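You operate a simulated robot arm through the tools that you are given. There is no shell and no other tool.

Carry out the task below with a simulated robot arm. There is one attempt and no reset: what you move stays moved.

TASK
Set the jig's links for the slip's voltage, lock them and press CHECK.
Fine: a spare link stands on its pad.

The check looks at the end state, three seconds after you hand in, the way a careful person would. Anything else that was tipped, shoved, dropped, spilled or broken makes it a failure.

THE ROBOT
A 6-joint arm with a two-finger gripper, fixed in place. Base frame: the origin is at the foot of the arm, x ahead of it, y to its left, z up; the work surface is at about z = 0.8. Lengths are in m, angles in rad, forces in N, time in s.
Its first joint turns from -2.897 to 2.897 rad. Payload 2.45 kg.
The TCP is the grasp point between the finger pads, 0.02 m short of the fingertips. In the tool frame z runs along the fingers and y along their closing line. The gripper opens to 0.14 m. The gripper's body begins 0.168 m behind the TCP.
Orientation is that of the tool frame in the base frame, as a unit quaternion [x, y, z, w]. With the fingers straight down and closing along the base's y, the tool's x points along the base's -x, its y along +y and its z along -z.

THE INTERFACE
- The arm moves only by the tool servo_tool. Its argument "motion" is a list of rows, each a list of 3 entries, a list of its own where there are three numbers: the turn, a rotation vector about the tool's x, y, z in units of 8 degrees (1.0 is 8 degrees), then the shift along the tool's x, y, z in units of 20 mm (1.0 is 20 mm), then the finger opening in m, from 0 to 0.14. In form: [[[rx, ry, rz], [tx, ty, tz], grip], ...]. A call has 1 to 20 rows; each row shifts and turns the commanded pose from where the row before left it, along the tool's axes as they then stand. A call with a number of a shift or a turn outside -1 to 1 is refused whole. Rows are played at 5 a second. More than 0.05 m and 0.15 rad between two rows, or a gripper value outside its range, and nothing of the call is played. Where a pose cannot be reached the arm comes as near as it can. A force on the tool above 60 N (or 10 N above the force at the start of the call, whichever is more), or a blocked arm, ends the call early, and 0.2 s more pass. Each finger travels about 0.045 m/s and halts on what it meets, pressing with about 38 N; the grip force reading is that of the motor and also rises with nothing between the fingers. The clock runs only during rows and for 0.2 s after the last one: add rows that do not move to give the fingers time. It gives the time, the measured TCP pose, the force on the tool (base axes), the opening and the grip force at its end, in the units of the frame above (readings bear some noise), with the torque about the TCP (base axes, N m) and any sound that the robot's microphone picked up.
- Cameras (640 x 400 px; columns grow to the right, rows downward): "scene" is fixed at [0.049, -0.6521, 1.5626]; the picture's right is [0.41, -0.91, 0.00], its down [-0.48, -0.22, -0.85] and it looks along [0.77, 0.35, -0.53] (base axes); focal length 327 px, centre (320, 200). "wrist" rides on the gripper at [0.078, 0.011, -0.209] in the tool frame; the picture's right is [-0.14, 0.99, 0.00], its down [-0.92, -0.13, -0.37] and it looks along [-0.37, -0.05, 0.93] (tool axes); focal length 280 px, centre (320, 200).
- capture(camera): a new picture of that camera. It takes no simulated time.
- pixel_to_xyz(camera, pixels): there is no depth. For up to 12 entries [column, row, z] of the newest picture of that camera ("zoom" is the newest enlarged one), the place [x, y] in the base frame at which the ray of that pixel passes the height z, good to about 0.002 m. It takes no simulated time.
- enlarge(camera, box): a new picture of the part [left, top, right, bottom] of that camera's present view, enlarged. It takes no simulated time.
- close_job(): hands the job in; it is judged then, once.

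Leave the gripper open and the arm clear of the work at the hand-in unless told otherwise.

The tools are called after "Request:" as a command line: name --argument value ..., lists and objects as JSON in quotes. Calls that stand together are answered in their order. servo_tool: Moves the arm, as the interface text tells. Its arguments: {"type":"object","properties":{"motion":{"type":"array","items":{"type":"array"}}},"required":["motion"]} The other tools are called the same way: capture (camera) takes a picture; pixel_to_xyz (camera, pixels) gives the place at which the rays of pixels pass given heights; enlarge (camera, box) takes an enlarged picture of a part of a camera's view; close_job () hands the job in.

At the start:

```text
clock: 0.0
eef_pos: [0.8128, -0.0902, 1.1879]
tcp_rot: [-0.001, 1.0, 0.0, 0.0]
wrist_force: [0.7, -0.9, 0.4]
ft_torque: [-0.01, 0.0, 0.0]
width: 0.1399
grip_force: 0.1
```

scene: 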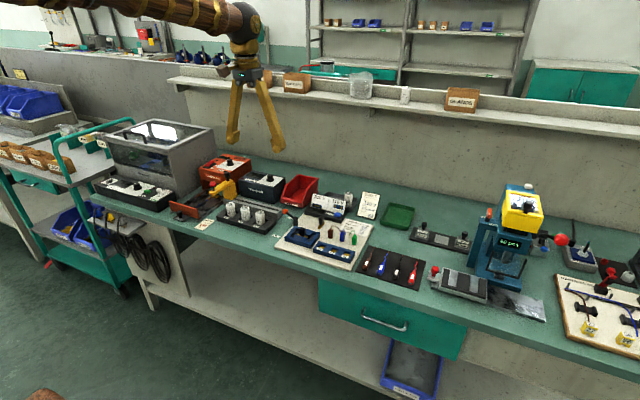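
wrist: 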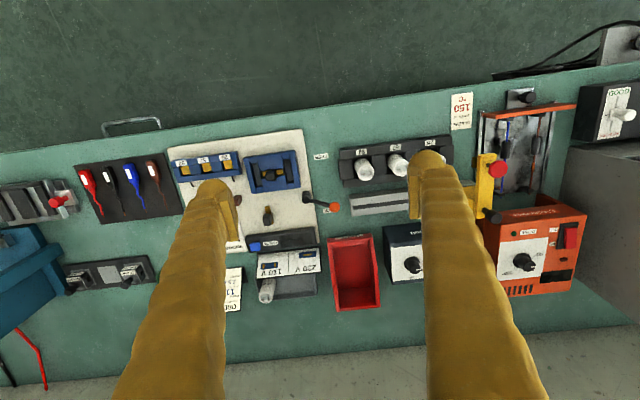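

I see a bench with a white jig board, blue link blocks, and paper slips. I'll enlarge the scene around the jig at (320,235) and the wrist view around (250,210) to read them.

Request:
enlarge --camera "scene" --box '[260, 180, 440, 292]'

Request:
enlarge --camera "wrist" --box '[160, 120, 352, 240]'

Request:
enlarge --camera "wrist" --box '[200, 210, 344, 320]'

Request:
enlarge --camera "scene" --box '[300, 180, 400, 242]'

```text
3.56 times, centred on (350, 236) of scene
```

zoom: 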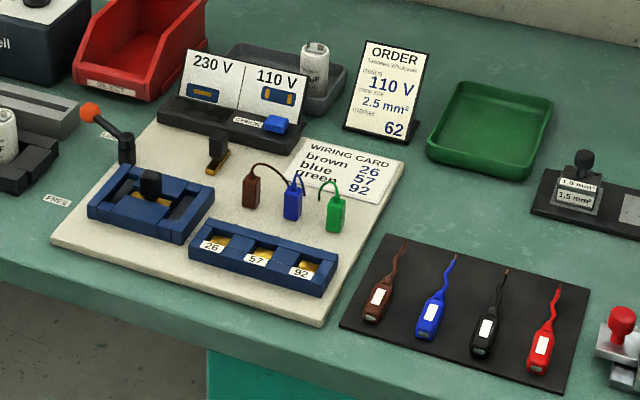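

```text
3.33 times, centred on (256, 180) of wrist
```

zoom: 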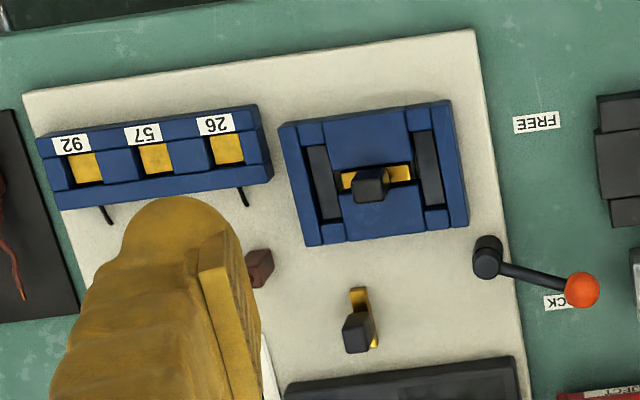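

```text
3.64 times, centred on (272, 265) of wrist
```

zoom: 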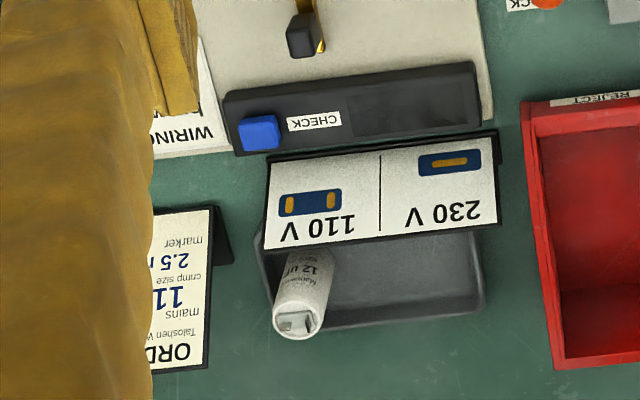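

```text
6.40 times, centred on (350, 211) of scene
```

zoom: 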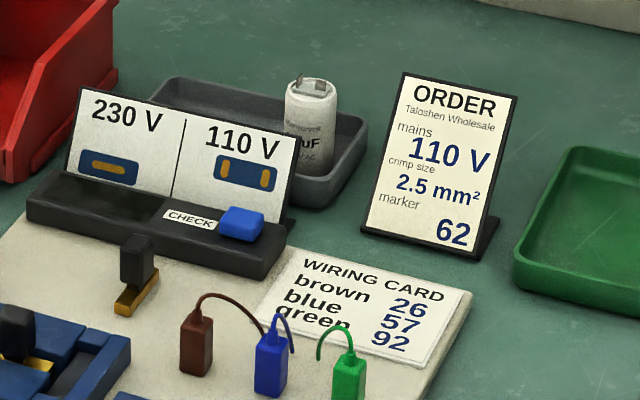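

The slip reads mains 110 V. The 110 V diagram shows two links side by side in the outer slots. At present one link is in the centre slot (230 V) and the spare stands on the board. The lever's orange knob sits at "..CK" (LOCK). Next I locate these in base coordinates.

Request:
pixel_to_xyz --camera "wrist" --pixels '[[271, 173, 0.84], [267, 220, 0.84], [306, 196, 0.86], [335, 207, 0.86], [254, 246, 0.84], [255, 171, 0.83], [291, 169, 0.83], [323, 157, 0.8], [168, 150, 0.8], [302, 130, 0.8]]'

Request:
pixel_to_xyz --camera "scene" --pixels '[[302, 234, 0.84], [321, 222, 0.84], [321, 222, 0.82], [295, 225, 0.86], [285, 211, 0.87], [337, 215, 0.84]]'

```text
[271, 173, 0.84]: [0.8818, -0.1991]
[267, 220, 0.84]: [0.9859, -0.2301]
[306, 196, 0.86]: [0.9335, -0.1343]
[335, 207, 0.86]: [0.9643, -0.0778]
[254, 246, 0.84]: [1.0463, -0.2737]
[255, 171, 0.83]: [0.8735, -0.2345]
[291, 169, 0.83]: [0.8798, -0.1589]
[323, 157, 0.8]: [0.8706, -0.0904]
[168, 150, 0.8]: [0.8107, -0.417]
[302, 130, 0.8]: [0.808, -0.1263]
```

```text
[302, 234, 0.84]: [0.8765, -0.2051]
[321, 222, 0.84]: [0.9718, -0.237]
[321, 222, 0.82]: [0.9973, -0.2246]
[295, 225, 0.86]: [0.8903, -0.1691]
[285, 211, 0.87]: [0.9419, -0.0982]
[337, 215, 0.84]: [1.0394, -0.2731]
```

The slots are around (0.88, -0.20), the spare about (0.98, -0.23), the button about (1.04, -0.27), and the lever's knob about (0.96, -0.09). I move above the jig for a closer look, staying high.

Request:
servo_tool --motion '[[[0, 0, 0], [0.1, -0.7, 0.8], 0.14], [[0, 0, 0], [0.1, -0.7, 0.8], 0.14], [[0, 0, 0], [0.1, -0.7, 0.8], 0.14], [[0, 0, 0], [0.1, -0.7, 0.8], 0.14], [[0, 0, 0], [0.1, -0.7, 0.8], 0.14], [[0, 0, 0], [0.1, -0.7, 0.8], 0.14], [[0, 0, 0], [0.0, -0.7, 0.8], 0.14], [[0, 0, 0], [0, 0, 0], 0.14]]'

Request:
capture --camera "wrist"

Request:
enlarge --camera "wrist" --box '[200, 80, 440, 230]'

```text
clock: 1.8
eef_pos: [0.8013, -0.1878, 1.076]
tcp_rot: [0.0, 1.0, 0.001, -0.001]
wrist_force: [-0.3, -0.3, 0.5]
ft_torque: [0.01, -0.02, 0.01]
width: 0.1399
grip_force: 0.1
```

```text
taken
```

wrist: 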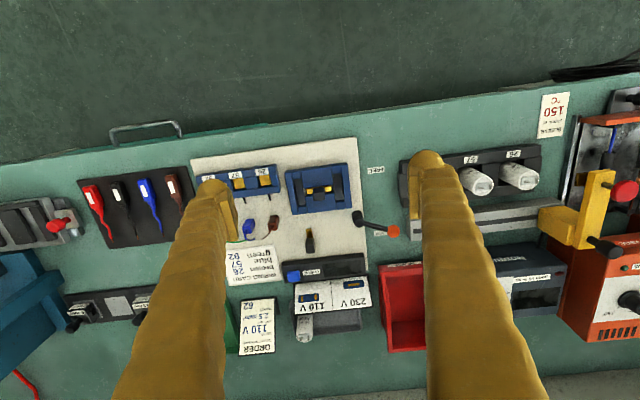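

```text
2.67 times, centred on (320, 155) of wrist
```

zoom: 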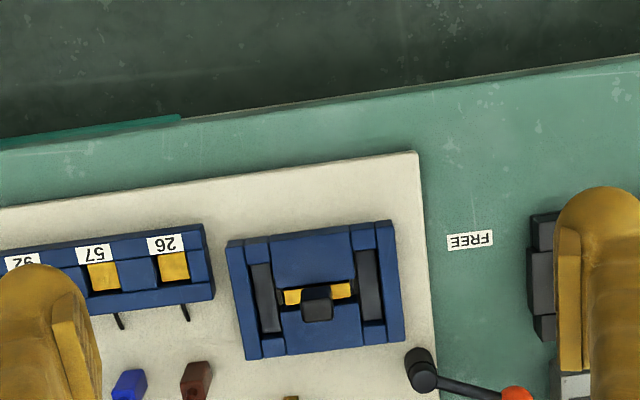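

The board is aligned roughly with the base axes. I'll get close views of the lever, jig, spare and button with both cameras to triangulate heights.

Request:
enlarge --camera "scene" --box '[270, 195, 350, 245]'

Request:
enlarge --camera "wrist" --box '[270, 155, 414, 245]'

Request:
enlarge --camera "wrist" --box '[250, 210, 410, 310]'

```text
8.00 times, centred on (310, 220) of scene
```

zoom: 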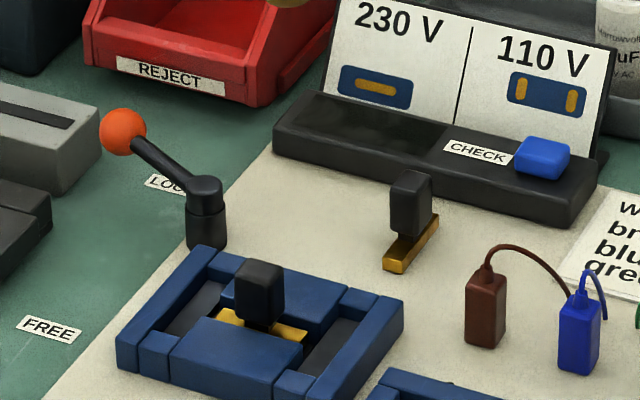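

```text
4.44 times, centred on (342, 200) of wrist
```

zoom: 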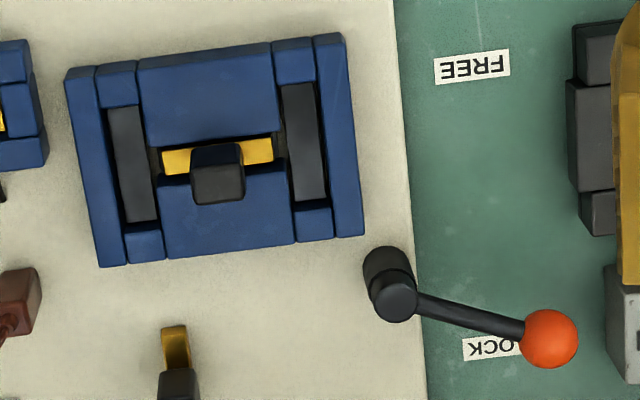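

```text
4.00 times, centred on (330, 260) of wrist
```

zoom: 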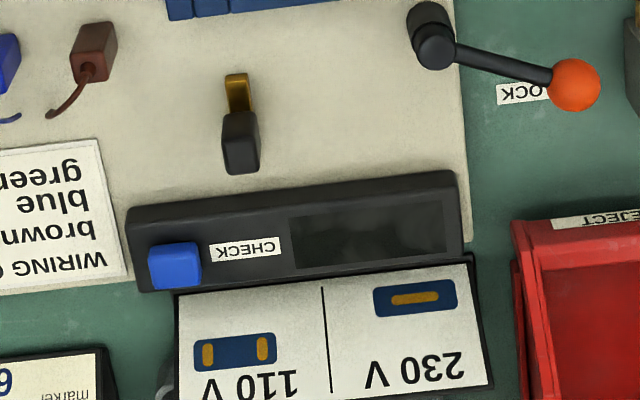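

Triangulating now: knob at wrist (393.5,231.1)/scene (285.3,211.5); pivot, handle tops and button likewise, at several heights.

Request:
pixel_to_xyz --camera "wrist" --pixels '[[393.5, 231.1, 0.85], [393.5, 231.1, 0.9], [359.1, 221.6, 0.85], [359.1, 221.6, 0.9], [318.8, 196.4, 0.85], [318.8, 196.4, 0.9], [310.2, 249.5, 0.85], [310.2, 249.5, 0.9], [294, 277, 0.85], [294, 277, 0.9]]'

Request:
pixel_to_xyz --camera "scene" --pixels '[[285.3, 211.5, 0.85], [285.3, 211.5, 0.9], [295.5, 218.4, 0.85], [295.5, 218.4, 0.9], [302.5, 229.4, 0.85], [302.5, 229.4, 0.9], [321.4, 217.9, 0.85], [321.4, 217.9, 0.9], [337.9, 214, 0.85], [337.9, 214, 0.9]]'

```text
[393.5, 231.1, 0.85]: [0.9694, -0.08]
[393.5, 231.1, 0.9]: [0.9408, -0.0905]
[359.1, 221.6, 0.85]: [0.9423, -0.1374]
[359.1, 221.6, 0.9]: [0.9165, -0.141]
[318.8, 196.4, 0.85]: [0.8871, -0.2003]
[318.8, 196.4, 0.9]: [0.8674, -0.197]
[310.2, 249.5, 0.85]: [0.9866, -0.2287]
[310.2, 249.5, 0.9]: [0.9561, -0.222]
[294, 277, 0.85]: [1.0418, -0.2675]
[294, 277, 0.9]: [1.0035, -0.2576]
```

```text
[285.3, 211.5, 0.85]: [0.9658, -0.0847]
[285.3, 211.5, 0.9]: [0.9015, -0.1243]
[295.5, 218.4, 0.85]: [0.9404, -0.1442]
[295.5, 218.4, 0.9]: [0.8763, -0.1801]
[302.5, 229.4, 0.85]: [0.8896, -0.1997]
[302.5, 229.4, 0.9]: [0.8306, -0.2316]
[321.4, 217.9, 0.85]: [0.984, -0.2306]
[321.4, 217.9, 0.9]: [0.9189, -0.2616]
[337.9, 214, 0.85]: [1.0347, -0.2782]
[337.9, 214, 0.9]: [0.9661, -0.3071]
```

Both views agree: knob centre ≈ (0.973, -0.079, 0.843), pivot ≈ (0.945, -0.137), handle tops near z 0.85, button ≈ (1.05, -0.27, 0.838). The lever must first go to FREE. I move above the knob at a safe height.

Request:
servo_tool --motion '[[[0, 0, 0], [-0.955, 0.606, 0.55], 0.06], [[0, 0, 0], [-0.955, 0.606, 0.55], 0.06], [[0, 0, 0], [-0.955, 0.606, 0.55], 0.06], [[0, 0, 0], [-0.955, 0.606, 0.55], 0.06], [[0, 0, 0], [-0.955, 0.606, 0.55], 0.06], [[0, 0, 0], [-0.955, 0.606, 0.55], 0.06], [[0, 0, 0], [-0.955, 0.606, 0.55], 0.06], [[0, 0, 0], [-0.955, 0.606, 0.55], 0.06], [[0, 0, 0], [-0.955, 0.606, 0.55], 0.06], [[0, 0, 0], [0, 0, 0], 0.06]]'

Request:
servo_tool --motion '[[[0, 0, 0.963], [0, 0, 0], 0.06], [[0, 0, 0.963], [0, 0, 0], 0.06], [[0, 0, 0.963], [0, 0, 0], 0.06], [[0, 0, 0.963], [0, 0, 0], 0.06], [[0, 0, 0.963], [0, 0, 0], 0.06], [[0, 0, 0.963], [0, 0, 0], 0.06], [[0, 0, 0.963], [0, 0, 0], 0.06], [[0, 0, 0.963], [0, 0, 0], 0.06], [[0, 0, 0.963], [0, 0, 0], 0.06], [[0, 0, 0.963], [0, 0, 0], 0.06], [[0, 0, 0.963], [0, 0, 0], 0.06], [[0, 0, 0.963], [0, 0, 0], 0.06], [[0, 0, 0.963], [0, 0, 0], 0.06], [[0, 0, 0.963], [0, 0, 0], 0.06], [[0, 0, 0.963], [0, 0, 0], 0.06], [[0, 0, 0], [0, 0, 0], 0.06]]'

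Request:
capture --camera "wrist"

Request:
capture --camera "scene"

```text
clock: 4.0
eef_pos: [0.9727, -0.0799, 0.9778]
tcp_rot: [-0.001, 1.0, 0.0, 0.0]
wrist_force: [0.1, -0.8, 0.0]
ft_torque: [-0.01, -0.01, 0.01]
width: 0.0601
grip_force: 0.1
```

```text
clock: 7.4
eef_pos: [0.9732, -0.0783, 0.9774]
tcp_rot: [0.846, 0.533, 0.0, 0.0]
wrist_force: [-0.2, 0.5, 0.5]
ft_torque: [-0.01, -0.02, 0.0]
width: 0.0599
grip_force: 0.1
```

```text
taken
```

wrist: 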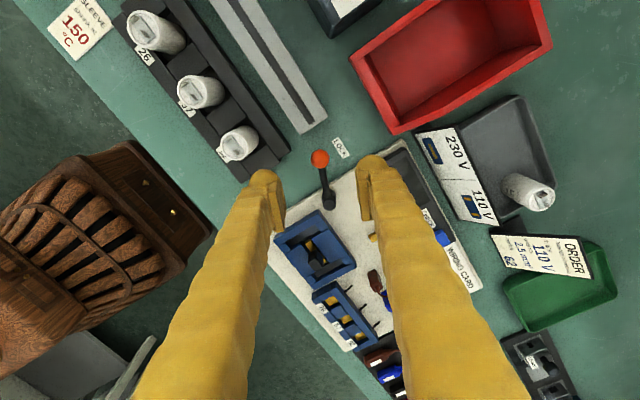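

```text
taken
```

scene: 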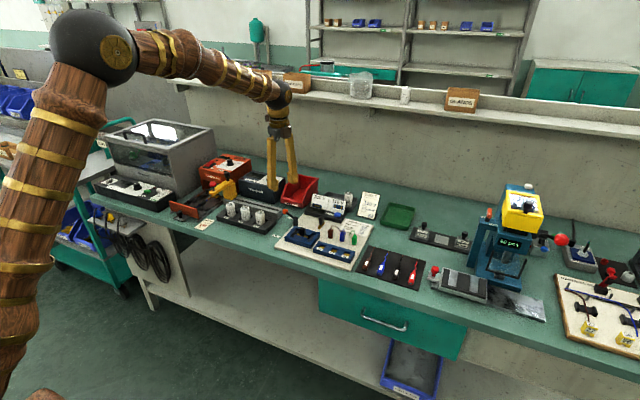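

The yaw is right and the lever lies along my view. I check the knob (320,158), pivot (329,203) and labels from this pose.

Request:
enlarge --camera "wrist" --box '[260, 120, 404, 210]'

Request:
pixel_to_xyz --camera "wrist" --pixels '[[320, 158, 0.843], [330, 203, 0.843], [340, 148, 0.8]]'

```text
4.44 times, centred on (332, 165) of wrist
```

zoom: 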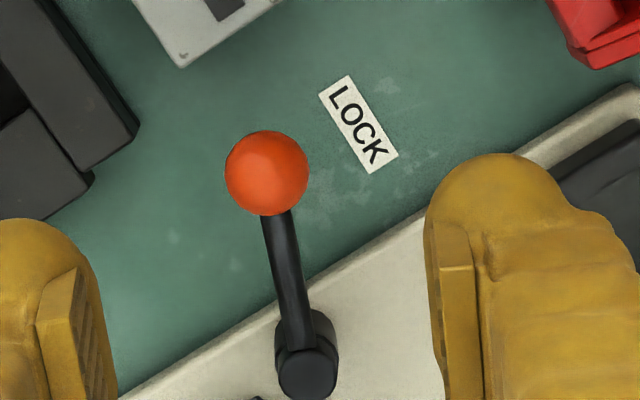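

```text
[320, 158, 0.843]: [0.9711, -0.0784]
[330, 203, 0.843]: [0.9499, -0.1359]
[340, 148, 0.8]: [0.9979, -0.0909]
```

I check the nearby obstacles (dark rack corner at (290,148), grey slab corner at (300,135)) against the finger path.

Request:
pixel_to_xyz --camera "wrist" --pixels '[[290.4, 148, 0.83], [290.4, 148, 0.85], [281, 160, 0.83], [281, 160, 0.81], [300.5, 134.6, 0.83], [290, 134, 0.83], [250, 180, 0.83]]'

Request:
enlarge --camera "scene" --box '[210, 185, 310, 247]'

```text
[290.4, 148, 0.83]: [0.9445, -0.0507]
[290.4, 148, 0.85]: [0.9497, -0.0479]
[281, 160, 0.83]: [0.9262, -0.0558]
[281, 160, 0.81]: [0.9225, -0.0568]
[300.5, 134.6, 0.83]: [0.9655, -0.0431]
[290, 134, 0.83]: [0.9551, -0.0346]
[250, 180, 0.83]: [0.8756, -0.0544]
```

```text
6.40 times, centred on (260, 216) of scene
```

zoom: 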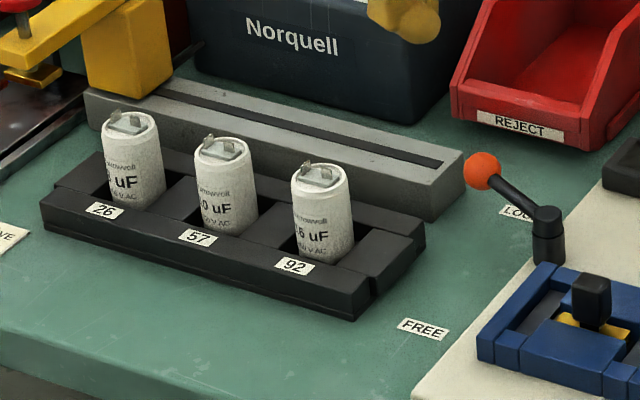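

The rack edge (y ≈ -0.055) is close to the knob's path, so I'll straddle the lever further in, at 45 mm from the pivot with a narrow opening. I go down there.

Request:
servo_tool --motion '[[[0, 0, 0], [-0.94, 0, 0], 0.034], [[0, 0, 0], [0, 0, 1], 0.034], [[0, 0, 0], [0, 0, 1], 0.034], [[0, 0, 0], [0, 0, 1], 0.034], [[0, 0, 0], [0, 0, 1], 0.034], [[0, 0, 0], [0, 0, 0], 0.034]]'

Request:
capture --camera "wrist"

Request:
enlarge --camera "scene" --box '[240, 165, 340, 227]'

```text
clock: 8.8
eef_pos: [0.965, -0.096, 0.8985]
tcp_rot: [0.846, 0.533, 0.0, 0.0]
wrist_force: [-0.2, -0.2, 0.8]
ft_torque: [-0.01, 0.0, 0.01]
width: 0.0344
grip_force: 0.0
```

```text
taken
```

wrist: 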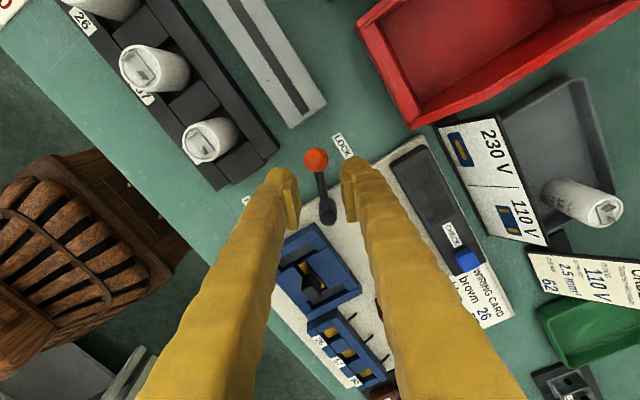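

```text
6.40 times, centred on (290, 196) of scene
```

zoom: 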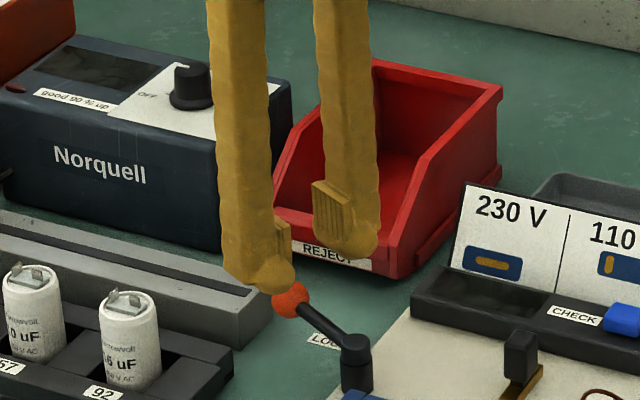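

The lever is centred between the fingers. I lower the remaining 45 mm.

Request:
servo_tool --motion '[[[0, 0, 0], [0, 0, 0.8], 0.034], [[0, 0, 0], [0, 0, 0.8], 0.034], [[0, 0, 0], [0, 0, 0.7], 0.034], [[0, 0, 0], [0, 0, 0], 0.034]]'

Request:
capture --camera "wrist"

Request:
enlarge --camera "scene" --box '[240, 185, 340, 247]'

```text
clock: 9.8
eef_pos: [0.9654, -0.0938, 0.8513]
tcp_rot: [0.845, 0.534, 0.0, 0.0]
wrist_force: [-1.2, 0.2, 0.5]
ft_torque: [0.01, 0.02, 0.0]
width: 0.0338
grip_force: 0.0
```

```text
taken
```

wrist: 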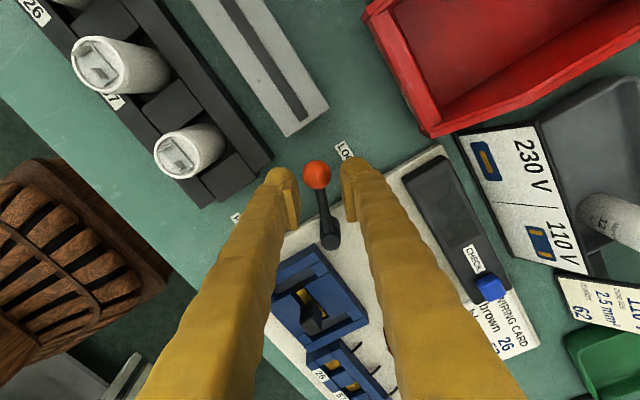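

```text
6.40 times, centred on (290, 216) of scene
```

zoom: 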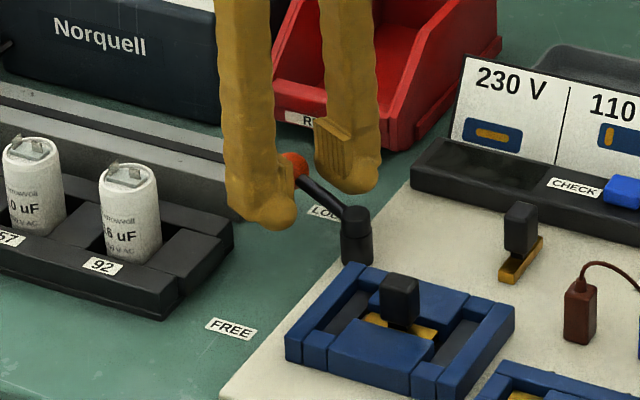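

The fingers straddle the lever. I narrow the gap and start swinging it counter-clockwise toward FREE in an arc about the pivot, first 32°.

Request:
servo_tool --motion '[[[0, 0, 0], [0, 0, 0], 0.027], [[0, 0, 0], [0, 0, 0], 0.027], [[0, 0, -1], [-0.022, -0.313, 0], 0.027], [[0, 0, -1], [-0.022, -0.313, 0], 0.027], [[0, 0, -1], [-0.022, -0.313, 0], 0.027], [[0, 0, -1], [-0.022, -0.313, 0], 0.027]]'

Request:
capture --camera "wrist"

Request:
enlarge --camera "scene" --box '[240, 185, 340, 247]'

```text
clock: 11.2
eef_pos: [0.9421, -0.0917, 0.8526]
tcp_rot: [0.665, 0.747, 0.001, 0.0]
wrist_force: [-0.4, 0.5, -0.5]
ft_torque: [0.02, 0.02, 0.0]
width: 0.027
grip_force: 0.0
```

```text
taken
```

wrist: 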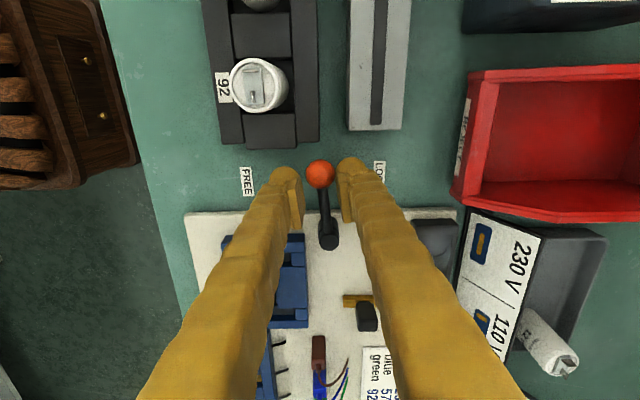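

```text
6.40 times, centred on (290, 216) of scene
```

zoom: 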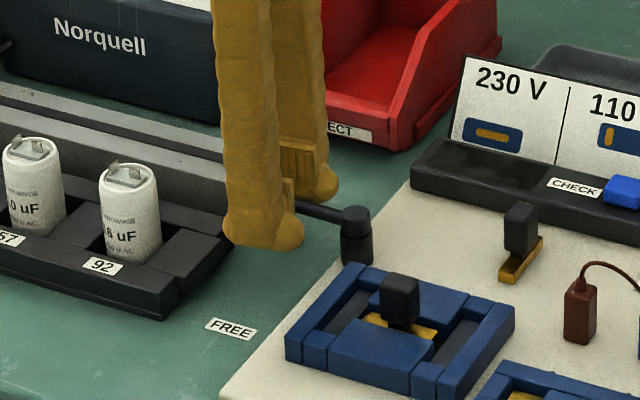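

The lever follows freely and now points straight out between FREE and LOCK. I continue another 24°.

Request:
servo_tool --motion '[[[0, 0, -1], [-0.022, -0.313, 0], 0.027], [[0, 0, -1], [-0.022, -0.313, 0], 0.027], [[0, 0, -1], [-0.022, -0.313, 0], 0.027], [[0, 0, 0], [0, 0, 0], 0.027]]'

Request:
capture --camera "wrist"

Request:
enlarge --camera "scene" --box '[240, 185, 340, 247]'

```text
clock: 12.2
eef_pos: [0.922, -0.0966, 0.8506]
tcp_rot: [0.496, 0.869, 0.001, 0.0]
wrist_force: [-0.4, 0.5, -0.1]
ft_torque: [0.01, -0.01, 0.02]
width: 0.027
grip_force: 0.1
```

```text
taken
```

wrist: 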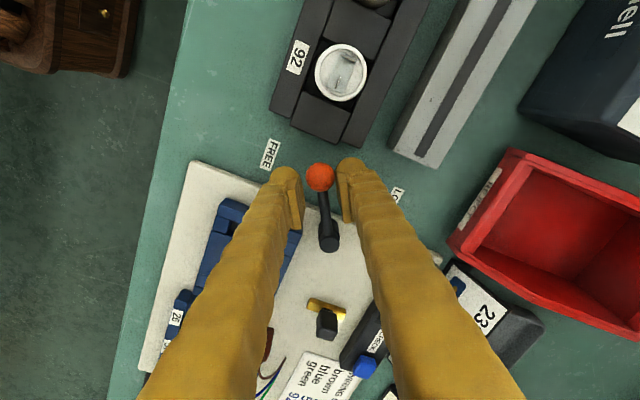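

```text
6.40 times, centred on (290, 216) of scene
```

zoom: 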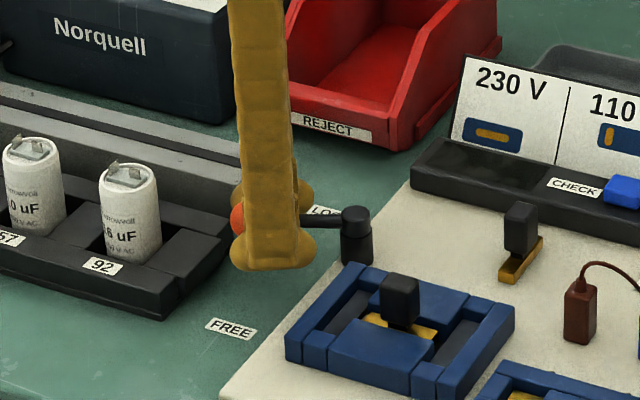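

Still free with no resistance (≈30° past straight). I raise 3 mm for clearance over the jig frame and continue by 16°.

Request:
servo_tool --motion '[[[0, 0, -1], [-0.022, -0.313, -0.15], 0.027], [[0, 0, -1], [-0.022, -0.313, 0], 0.027], [[0, 0, 0], [0, 0, 0], 0.027]]'

Request:
capture --camera "wrist"

Request:
enlarge --camera "scene" --box '[240, 185, 340, 247]'

```text
clock: 13.0
eef_pos: [0.9117, -0.1043, 0.8542]
tcp_rot: [0.37, 0.929, 0.0, 0.0]
wrist_force: [0.0, 0.4, 0.7]
ft_torque: [0.01, -0.02, 0.01]
width: 0.027
grip_force: 0.5
```

```text
taken
```

wrist: 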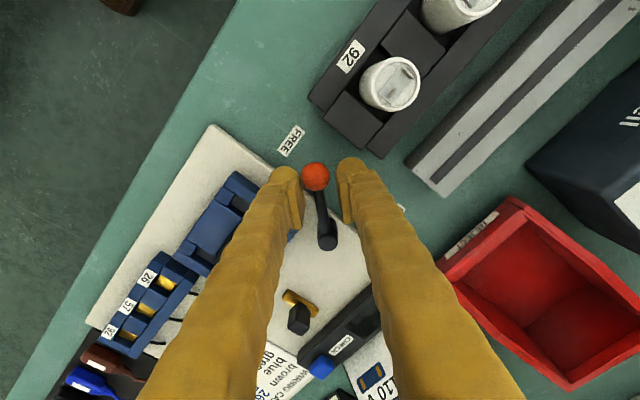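

```text
6.40 times, centred on (290, 216) of scene
```

zoom: 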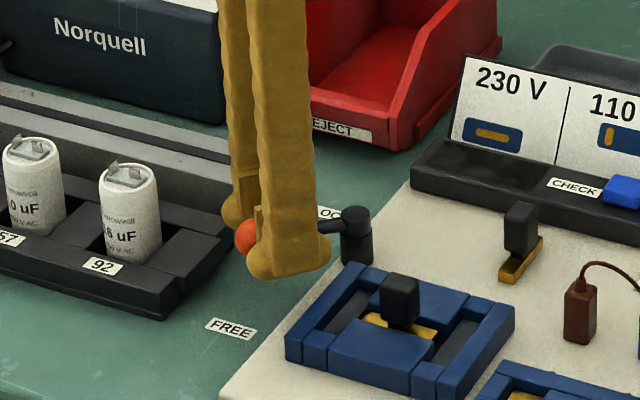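

No stop yet; lever is about 46° past straight. I go on 8° at a time, watching the force.

Request:
servo_tool --motion '[[[0, 0, -1], [-0.022, -0.313, 0], 0.027], [[0, 0, 0], [0, 0, 0], 0.027]]'

Request:
capture --camera "wrist"

Request:
enlarge --camera "wrist" --box '[240, 120, 400, 260]'

```text
clock: 13.6
eef_pos: [0.9077, -0.1096, 0.8557]
tcp_rot: [0.304, 0.953, 0.0, 0.001]
wrist_force: [1.2, 0.6, 0.0]
ft_torque: [-0.01, -0.01, -0.01]
width: 0.0278
grip_force: 0.8
```

```text
taken
```

wrist: 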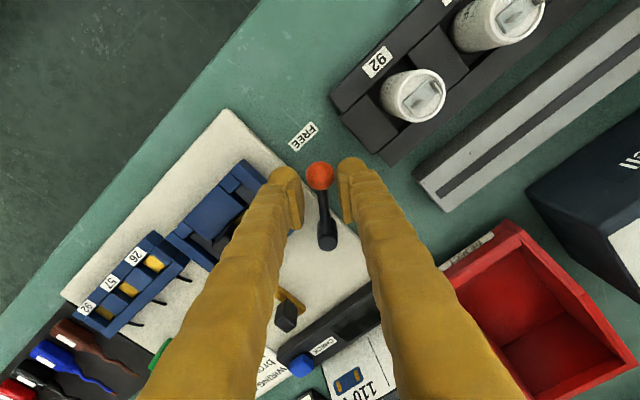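

```text
2.86 times, centred on (320, 190) of wrist
```

zoom: 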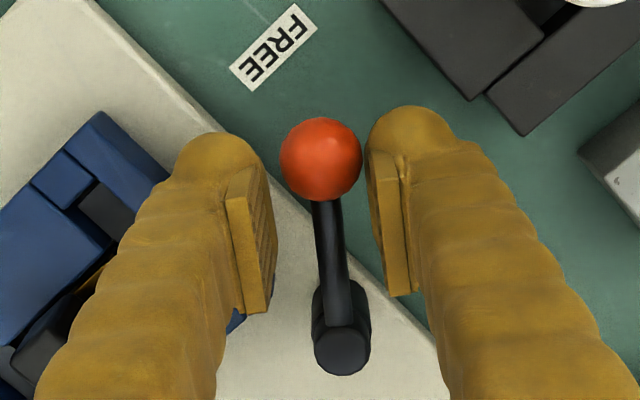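

Fingers' right pad now touches the knob; slight resistance. One more 8° step, then look.

Request:
servo_tool --motion '[[[0, 0, -0.5], [-0.011, -0.157, 0], 0.027], [[0, 0, -0.5], [-0.011, -0.157, 0], 0.027], [[0, 0, 0], [0, 0, 0], 0.027]]'

Request:
enlarge --camera "wrist" --box '[240, 120, 400, 260]'

```text
clock: 14.4
eef_pos: [0.9058, -0.1144, 0.8545]
tcp_rot: [0.236, 0.972, 0.0, 0.001]
wrist_force: [18.7, 11.2, 0.1]
ft_torque: [0.11, -0.21, -0.46]
width: 0.0396
grip_force: 9.9
```

```text
2.86 times, centred on (320, 190) of wrist
```

zoom: 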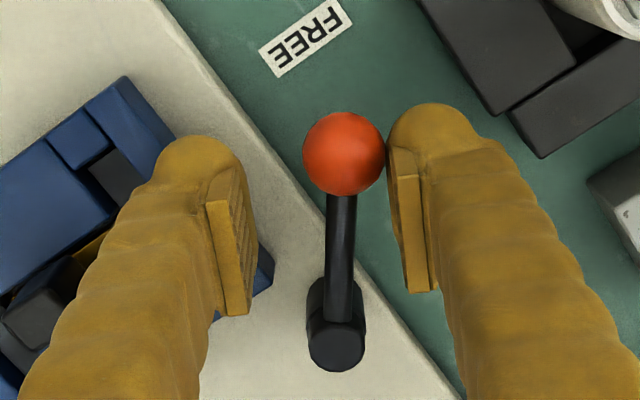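

Firm stop reached (≈22 N): the lever is at FREE. I back off slightly, open a little and lift straight up.

Request:
servo_tool --motion '[[[0, 0, 0.8], [-0.02, 0.26, 0], 0.04], [[0, 0, 0], [0, 0, 0], 0.04], [[0, 0, 0], [0, 0, -0.5], 0.04], [[0, 0, 0], [0, 0, -1], 0.04], [[0, 0, 0], [0, 0, -1], 0.04], [[0, 0, 0], [0, 0, -1], 0.04], [[0, 0, 0], [0, 0, -1], 0.04], [[0, 0, 0], [0, 0, -1], 0.04], [[0, 0, 0], [0, 0, 0], 0.04]]'

Request:
capture --camera "wrist"

Request:
enlarge --camera "scene" --box '[250, 190, 350, 252]'

```text
clock: 16.4
eef_pos: [0.908, -0.1094, 0.9667]
tcp_rot: [0.291, 0.957, -0.001, 0.0]
wrist_force: [0.7, -0.5, 0.6]
ft_torque: [-0.02, 0.0, 0.02]
width: 0.04
grip_force: 0.0
```

```text
taken
```

wrist: 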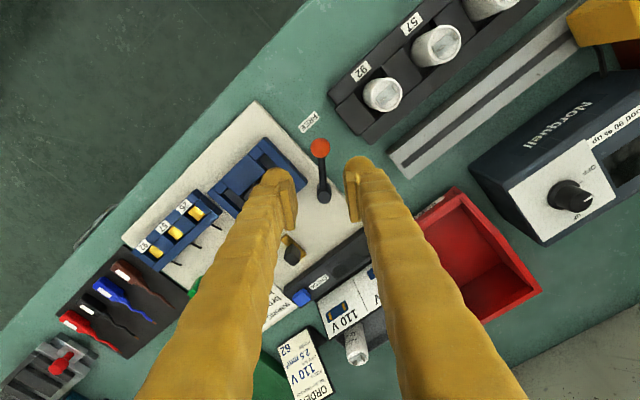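

```text
6.40 times, centred on (300, 221) of scene
```

zoom: 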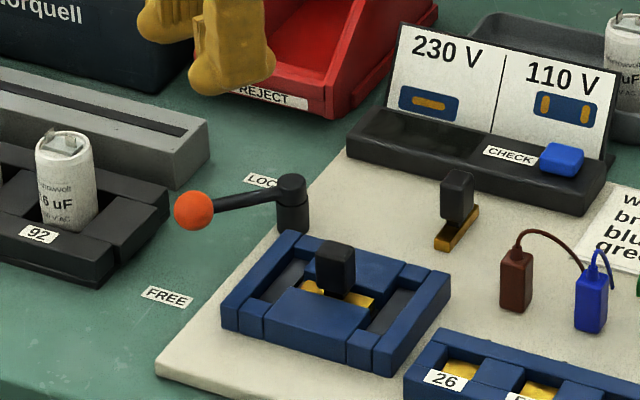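

The lever has moved toward FREE. I compute where its knob now is.

Request:
pixel_to_xyz --camera "scene" --pixels '[[280.2, 222.8, 0.843], [295.5, 218.4, 0.843]]'

Request:
pixel_to_xyz --camera "wrist" --pixels '[[319.5, 148, 0.843], [325, 196, 0.843]]'

Request:
enlarge --camera "wrist" --box '[200, 100, 400, 225]'

```text
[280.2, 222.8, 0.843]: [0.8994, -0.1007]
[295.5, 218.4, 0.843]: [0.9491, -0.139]
```

```text
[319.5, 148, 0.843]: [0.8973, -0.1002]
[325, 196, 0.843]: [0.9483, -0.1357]
```

```text
3.20 times, centred on (300, 162) of wrist
```

zoom: 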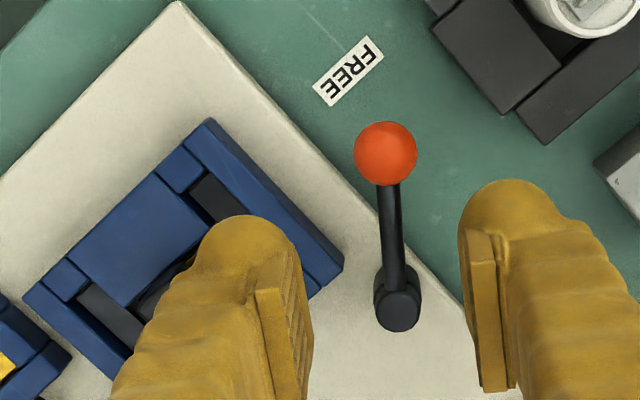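

The lever is ~54° past straight, at its FREE stop. Now I move over the centre link at about (0.886, -0.200) and yaw so the fingers close along x.

Request:
servo_tool --motion '[[[0, 0, 0], [-0.322, -0.876, 0], 0.05], [[0, 0, 0], [-0.322, -0.876, 0], 0.05], [[0, 0, 0], [-0.322, -0.876, 0], 0.05], [[0, 0, 0], [-0.322, -0.876, 0], 0.05], [[0, 0, 0], [-0.322, -0.876, 0], 0.05], [[0, 0, 1], [0, 0, 0], 0.05], [[0, 0, 1], [0, 0, 0], 0.05], [[0, 0, 1], [0, 0, 0], 0.05], [[0, 0, 1], [0, 0, 0], 0.05], [[0, 0, 1], [0, 0, 0], 0.05], [[0, 0, 1], [0, 0, 0], 0.05], [[0, 0, 1], [0, 0, 0], 0.05], [[0, 0, 0], [0, 0, 0], 0.05]]'

Request:
capture --camera "wrist"

Request:
enlarge --camera "wrist" --box '[240, 110, 400, 210]'

```text
clock: 19.2
eef_pos: [0.885, -0.2004, 0.9645]
tcp_rot: [0.706, 0.708, 0.0, 0.0]
wrist_force: [-0.9, 0.0, 0.1]
ft_torque: [-0.01, 0.01, 0.02]
width: 0.0497
grip_force: 0.1
```

```text
taken
```

wrist: 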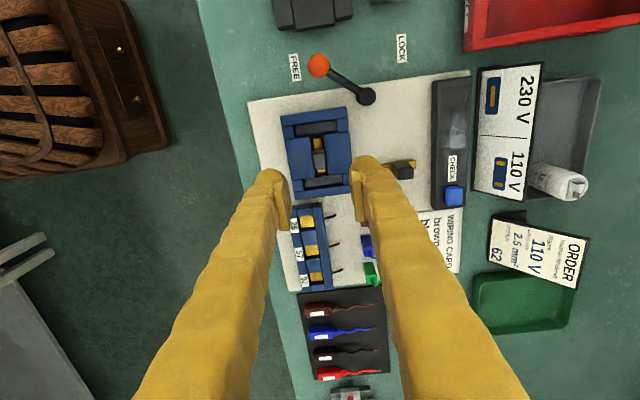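

```text
4.00 times, centred on (320, 160) of wrist
```

zoom: 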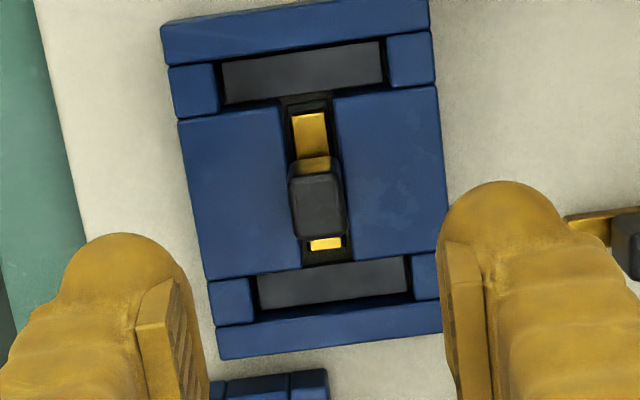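

Now I measure the frame, slots and handle from this view.

Request:
pixel_to_xyz --camera "zoom" --pixels '[[222, 61, 0.82], [380, 41, 0.82], [384, 82, 0.82], [226, 104, 0.82], [257, 276, 0.82], [404, 257, 0.82], [409, 293, 0.82], [263, 311, 0.82], [316, 207, 0.851], [310, 113, 0.82], [326, 249, 0.82]]'

Request:
pixel_to_xyz --camera "zoom" --pixels '[[162, 28, 0.826], [220, 356, 0.826], [290, 100, 0.826], [330, 96, 0.826], [307, 266, 0.826], [352, 258, 0.826], [286, 185, 0.851], [343, 180, 0.851], [318, 235, 0.851], [316, 177, 0.851], [38, 20, 0.805], [83, 230, 0.805]]'

```text
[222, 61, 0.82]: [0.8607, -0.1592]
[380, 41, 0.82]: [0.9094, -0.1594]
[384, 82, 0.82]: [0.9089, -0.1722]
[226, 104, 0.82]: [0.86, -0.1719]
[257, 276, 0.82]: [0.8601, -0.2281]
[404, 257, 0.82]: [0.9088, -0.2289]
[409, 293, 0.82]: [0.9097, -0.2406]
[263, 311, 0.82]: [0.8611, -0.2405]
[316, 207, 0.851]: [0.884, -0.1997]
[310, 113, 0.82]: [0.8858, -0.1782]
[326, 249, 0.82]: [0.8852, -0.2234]
```

```text
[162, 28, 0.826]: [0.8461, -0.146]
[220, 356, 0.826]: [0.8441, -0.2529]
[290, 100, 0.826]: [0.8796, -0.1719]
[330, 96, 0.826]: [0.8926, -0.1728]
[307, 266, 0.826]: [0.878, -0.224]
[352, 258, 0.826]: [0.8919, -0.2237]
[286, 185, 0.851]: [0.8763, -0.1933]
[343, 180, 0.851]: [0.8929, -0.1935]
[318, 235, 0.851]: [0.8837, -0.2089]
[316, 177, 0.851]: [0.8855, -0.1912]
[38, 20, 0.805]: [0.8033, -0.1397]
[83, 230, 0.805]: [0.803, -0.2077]
```

The jig is square to the base: centre (0.885, -0.200), outer slots at y ≈ -0.1656 and -0.2345, x 0.885. I'm right over the handle; I go down with the fingers straddling it.

Request:
servo_tool --motion '[[[0, 0, 0], [0, 0, 1], 0.05], [[0, 0, 0], [0, 0, 1], 0.05], [[0, 0, 0], [0, 0, 1], 0.05], [[0, 0, 0], [0, 0, 1], 0.05], [[0, 0, 0], [0, 0, 0.8], 0.05], [[0, 0, 0], [0, 0, 0.7], 0.05], [[0, 0, 0], [0, 0, 0], 0.05]]'

Request:
capture --camera "wrist"

Request:
enlarge --camera "scene" --box '[250, 190, 350, 252]'

```text
clock: 20.8
eef_pos: [0.8869, -0.1996, 0.8536]
tcp_rot: [0.706, 0.708, 0.001, 0.0]
wrist_force: [0.6, 0.6, 0.8]
ft_torque: [-0.02, -0.04, 0.0]
width: 0.05
grip_force: 0.1
```

```text
taken
```

wrist: 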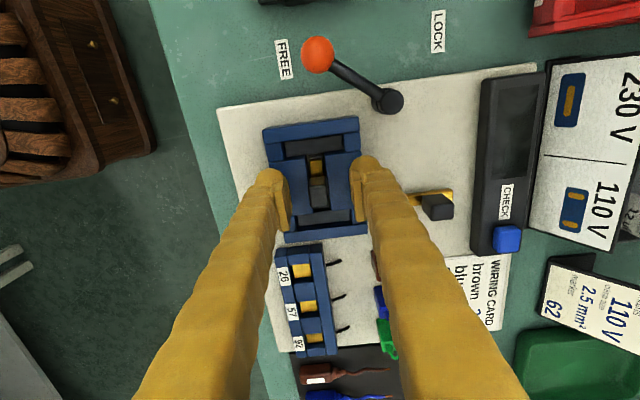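

```text
6.40 times, centred on (300, 221) of scene
```

zoom: 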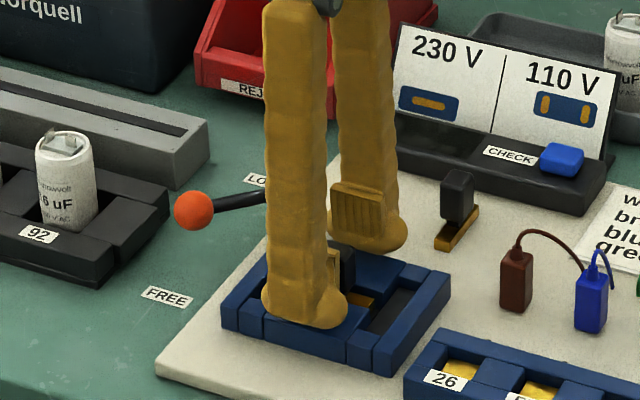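

The fingers straddle the handle above the frame. I close on it.

Request:
servo_tool --motion '[[[0, 0, 0], [0, 0, 0], 0.03], [[0, 0, 0], [0, 0, 0], 0.005], [[0, 0, 0], [0, 0, 0], 0.005], [[0, 0, 0], [0, 0, 0], 0.005], [[0, 0, 0], [0, 0, 0], 0.005]]'

```text
clock: 22.0
eef_pos: [0.8869, -0.1992, 0.8551]
tcp_rot: [0.706, 0.708, 0.0, 0.0]
wrist_force: [-0.1, 0.4, 0.9]
ft_torque: [0.01, 0.0, 0.0]
width: 0.0143
grip_force: 37.5
```

Gripped at 14.3 mm width. I lift it slowly and check it comes.

Request:
servo_tool --motion '[[[0, 0, 0], [0, 0, -0.4], 0.005], [[0, 0, 0], [0, 0, -0.6], 0.005], [[0, 0, 0], [0, 0, -0.8], 0.005], [[0, 0, 0], [0, 0, -0.8], 0.005], [[0, 0, 0], [0, 0, 0], 0.005]]'

Request:
capture --camera "wrist"

Request:
enlarge --camera "scene" --box '[250, 190, 350, 252]'

```text
clock: 23.2
eef_pos: [0.8867, -0.2003, 0.9067]
tcp_rot: [0.706, 0.708, 0.0, 0.0]
wrist_force: [0.2, -0.2, 0.6]
ft_torque: [0.0, -0.05, -0.02]
width: 0.0141
grip_force: 38.2
```

```text
taken
```

wrist: 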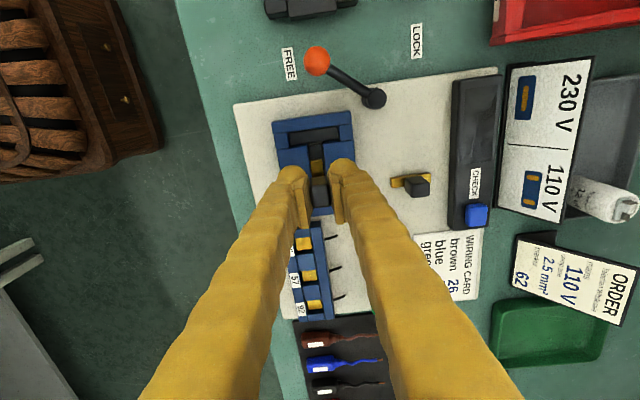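

```text
6.40 times, centred on (300, 221) of scene
```

zoom: 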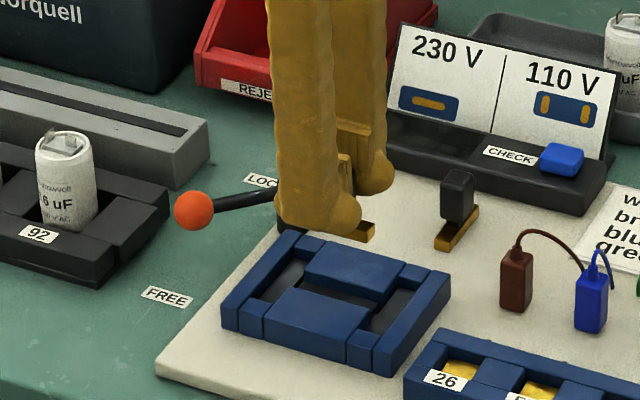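

The link is out. I rotate it 90° counter-clockwise so its bar runs along x, then move over the +y slot (y -0.1656).

Request:
servo_tool --motion '[[[0, 0, -0.94], [0, 0, 0], 0.005], [[0, 0, -0.94], [0, 0, 0], 0.005], [[0, 0, -0.94], [0, 0, 0], 0.005], [[0, 0, -0.94], [0, 0, 0], 0.005], [[0, 0, -0.94], [0, 0, 0], 0.005], [[0, 0, -0.94], [0, 0, 0], 0.005], [[0, 0, -0.94], [0, 0, 0], 0.005], [[0, 0, -0.94], [0, 0, 0], 0.005], [[0, 0, -0.94], [0, 0, 0], 0.005], [[0, 0, -0.94], [0, 0, 0], 0.005], [[0, 0, -0.94], [0, 0, 0], 0.005], [[0, 0, -0.94], [0, 0, 0], 0.005], [[0, 0, 0], [0.05, 0.87, 0], 0.005], [[0, 0, 0], [0.05, 0.87, 0], 0.005], [[0, 0, 0], [0, 0, 0], 0.005], [[0, 0, 0], [0, 0, 0], 0.005]]'

Request:
capture --camera "wrist"

Request:
enlarge --camera "wrist" --box '[240, 140, 400, 240]'

Request:
enlarge --camera "scene" --box '[250, 190, 350, 252]'

```text
clock: 26.6
eef_pos: [0.8838, -0.1667, 0.9058]
tcp_rot: [-0.004, 1.0, 0.0, 0.001]
wrist_force: [0.5, -1.0, 0.2]
ft_torque: [-0.01, 0.0, 0.03]
width: 0.0143
grip_force: 38.3
```

```text
taken
```

wrist: 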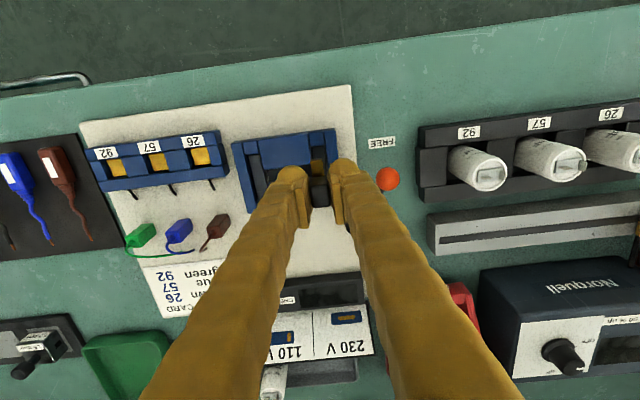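

```text
4.00 times, centred on (320, 190) of wrist
```

zoom: 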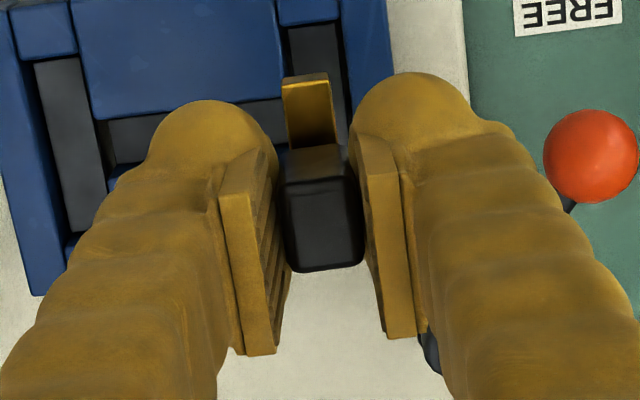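

```text
6.40 times, centred on (300, 221) of scene
```

zoom: 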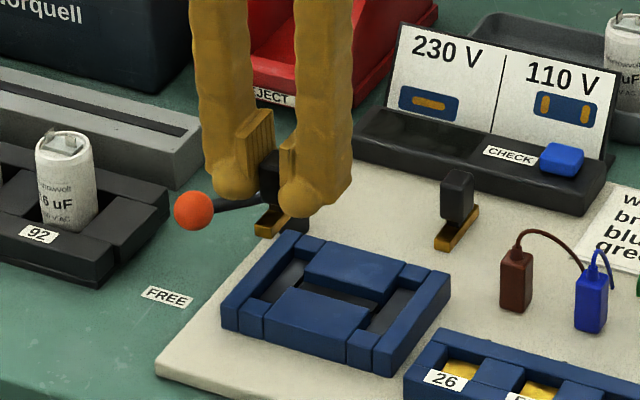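

The bar now runs along x. I check the bar end (zoom of wrist at (305,80)) position against the slot before lowering.

Request:
enlarge --camera "wrist" --box '[270, 130, 370, 192]'

Request:
pixel_to_xyz --camera "wrist" --pixels '[[310.7, 160.5, 0.872], [321.8, 158.5, 0.872], [321, 207, 0.902], [331, 207, 0.902]]'

```text
6.40 times, centred on (320, 161) of wrist
```

zoom: 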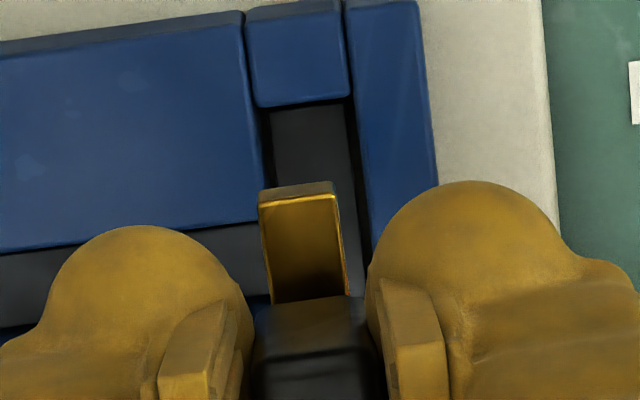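

```text
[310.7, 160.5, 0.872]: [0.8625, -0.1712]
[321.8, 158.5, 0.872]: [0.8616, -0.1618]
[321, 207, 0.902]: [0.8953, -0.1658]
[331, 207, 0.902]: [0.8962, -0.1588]
```

Bar centre is at y -0.1665, x 0.8846; slot at (0.8848, -0.1656). I correct by 1 mm and 0.5° and lower 30 mm.

Request:
servo_tool --motion '[[[0, 0, 0.057], [0, 0.045, 0.5], 0.005], [[0, 0, 0], [0, 0, 0.5], 0.005], [[0, 0, 0], [0, 0, 0.5], 0.005], [[0, 0, 0], [0, 0, 0], 0.005]]'

Request:
enlarge --camera "wrist" --box '[270, 130, 370, 192]'

Request:
enlarge --camera "scene" --box '[270, 205, 330, 242]'

```text
clock: 27.6
eef_pos: [0.8831, -0.1647, 0.8772]
tcp_rot: [0.002, 1.0, -0.001, 0.001]
wrist_force: [0.2, 0.6, 0.2]
ft_torque: [0.0, 0.03, -0.03]
width: 0.014
grip_force: 38.1
```

```text
6.40 times, centred on (320, 161) of wrist
```

zoom: 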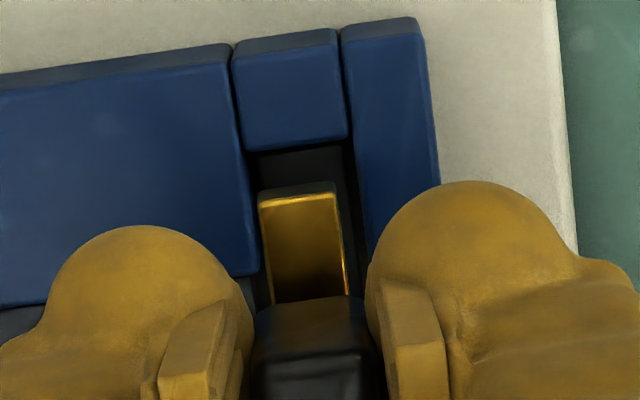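

```text
10.67 times, centred on (300, 224) of scene
```

zoom: 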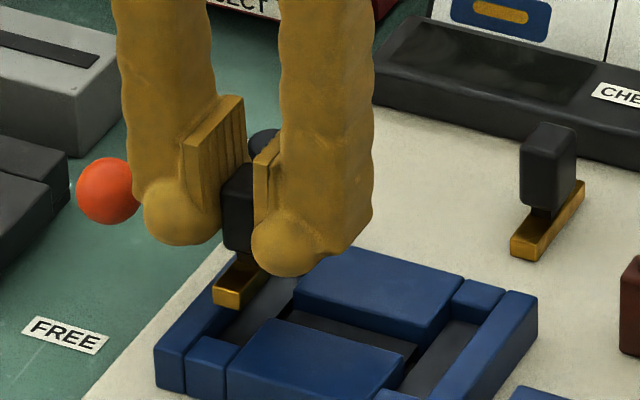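

Aligned with the slot. I lower the last ~21 mm gently.

Request:
servo_tool --motion '[[[0, 0, 0], [0, 0, 0.3], 0.005], [[0, 0, 0], [0, 0, 0.3], 0.005], [[0, 0, 0], [0, 0, 0], 0.005]]'

Request:
enlarge --camera "wrist" --box '[270, 130, 370, 192]'

Request:
enlarge --camera "scene" --box '[270, 205, 330, 242]'

```text
clock: 28.4
eef_pos: [0.8839, -0.1663, 0.8652]
tcp_rot: [0.001, 1.0, 0.0, 0.001]
wrist_force: [-0.3, -0.4, 0.5]
ft_torque: [-0.03, 0.0, 0.04]
width: 0.0143
grip_force: 38.0
```

```text
6.40 times, centred on (320, 161) of wrist
```

zoom: 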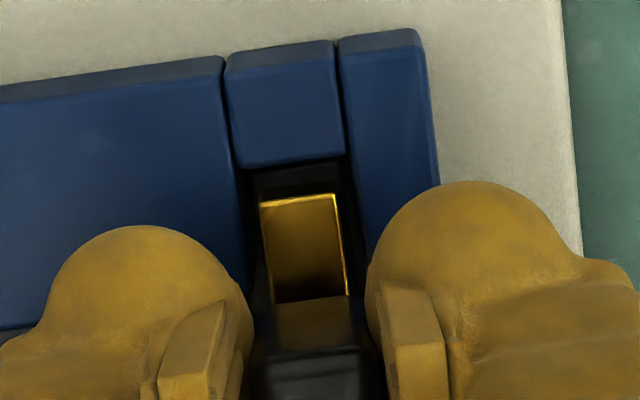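

```text
10.67 times, centred on (300, 224) of scene
```

zoom: 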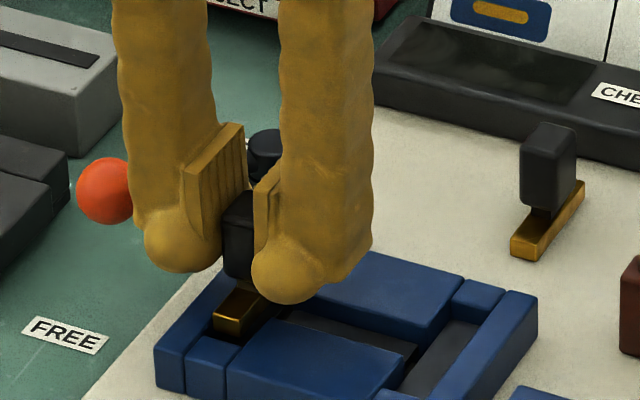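

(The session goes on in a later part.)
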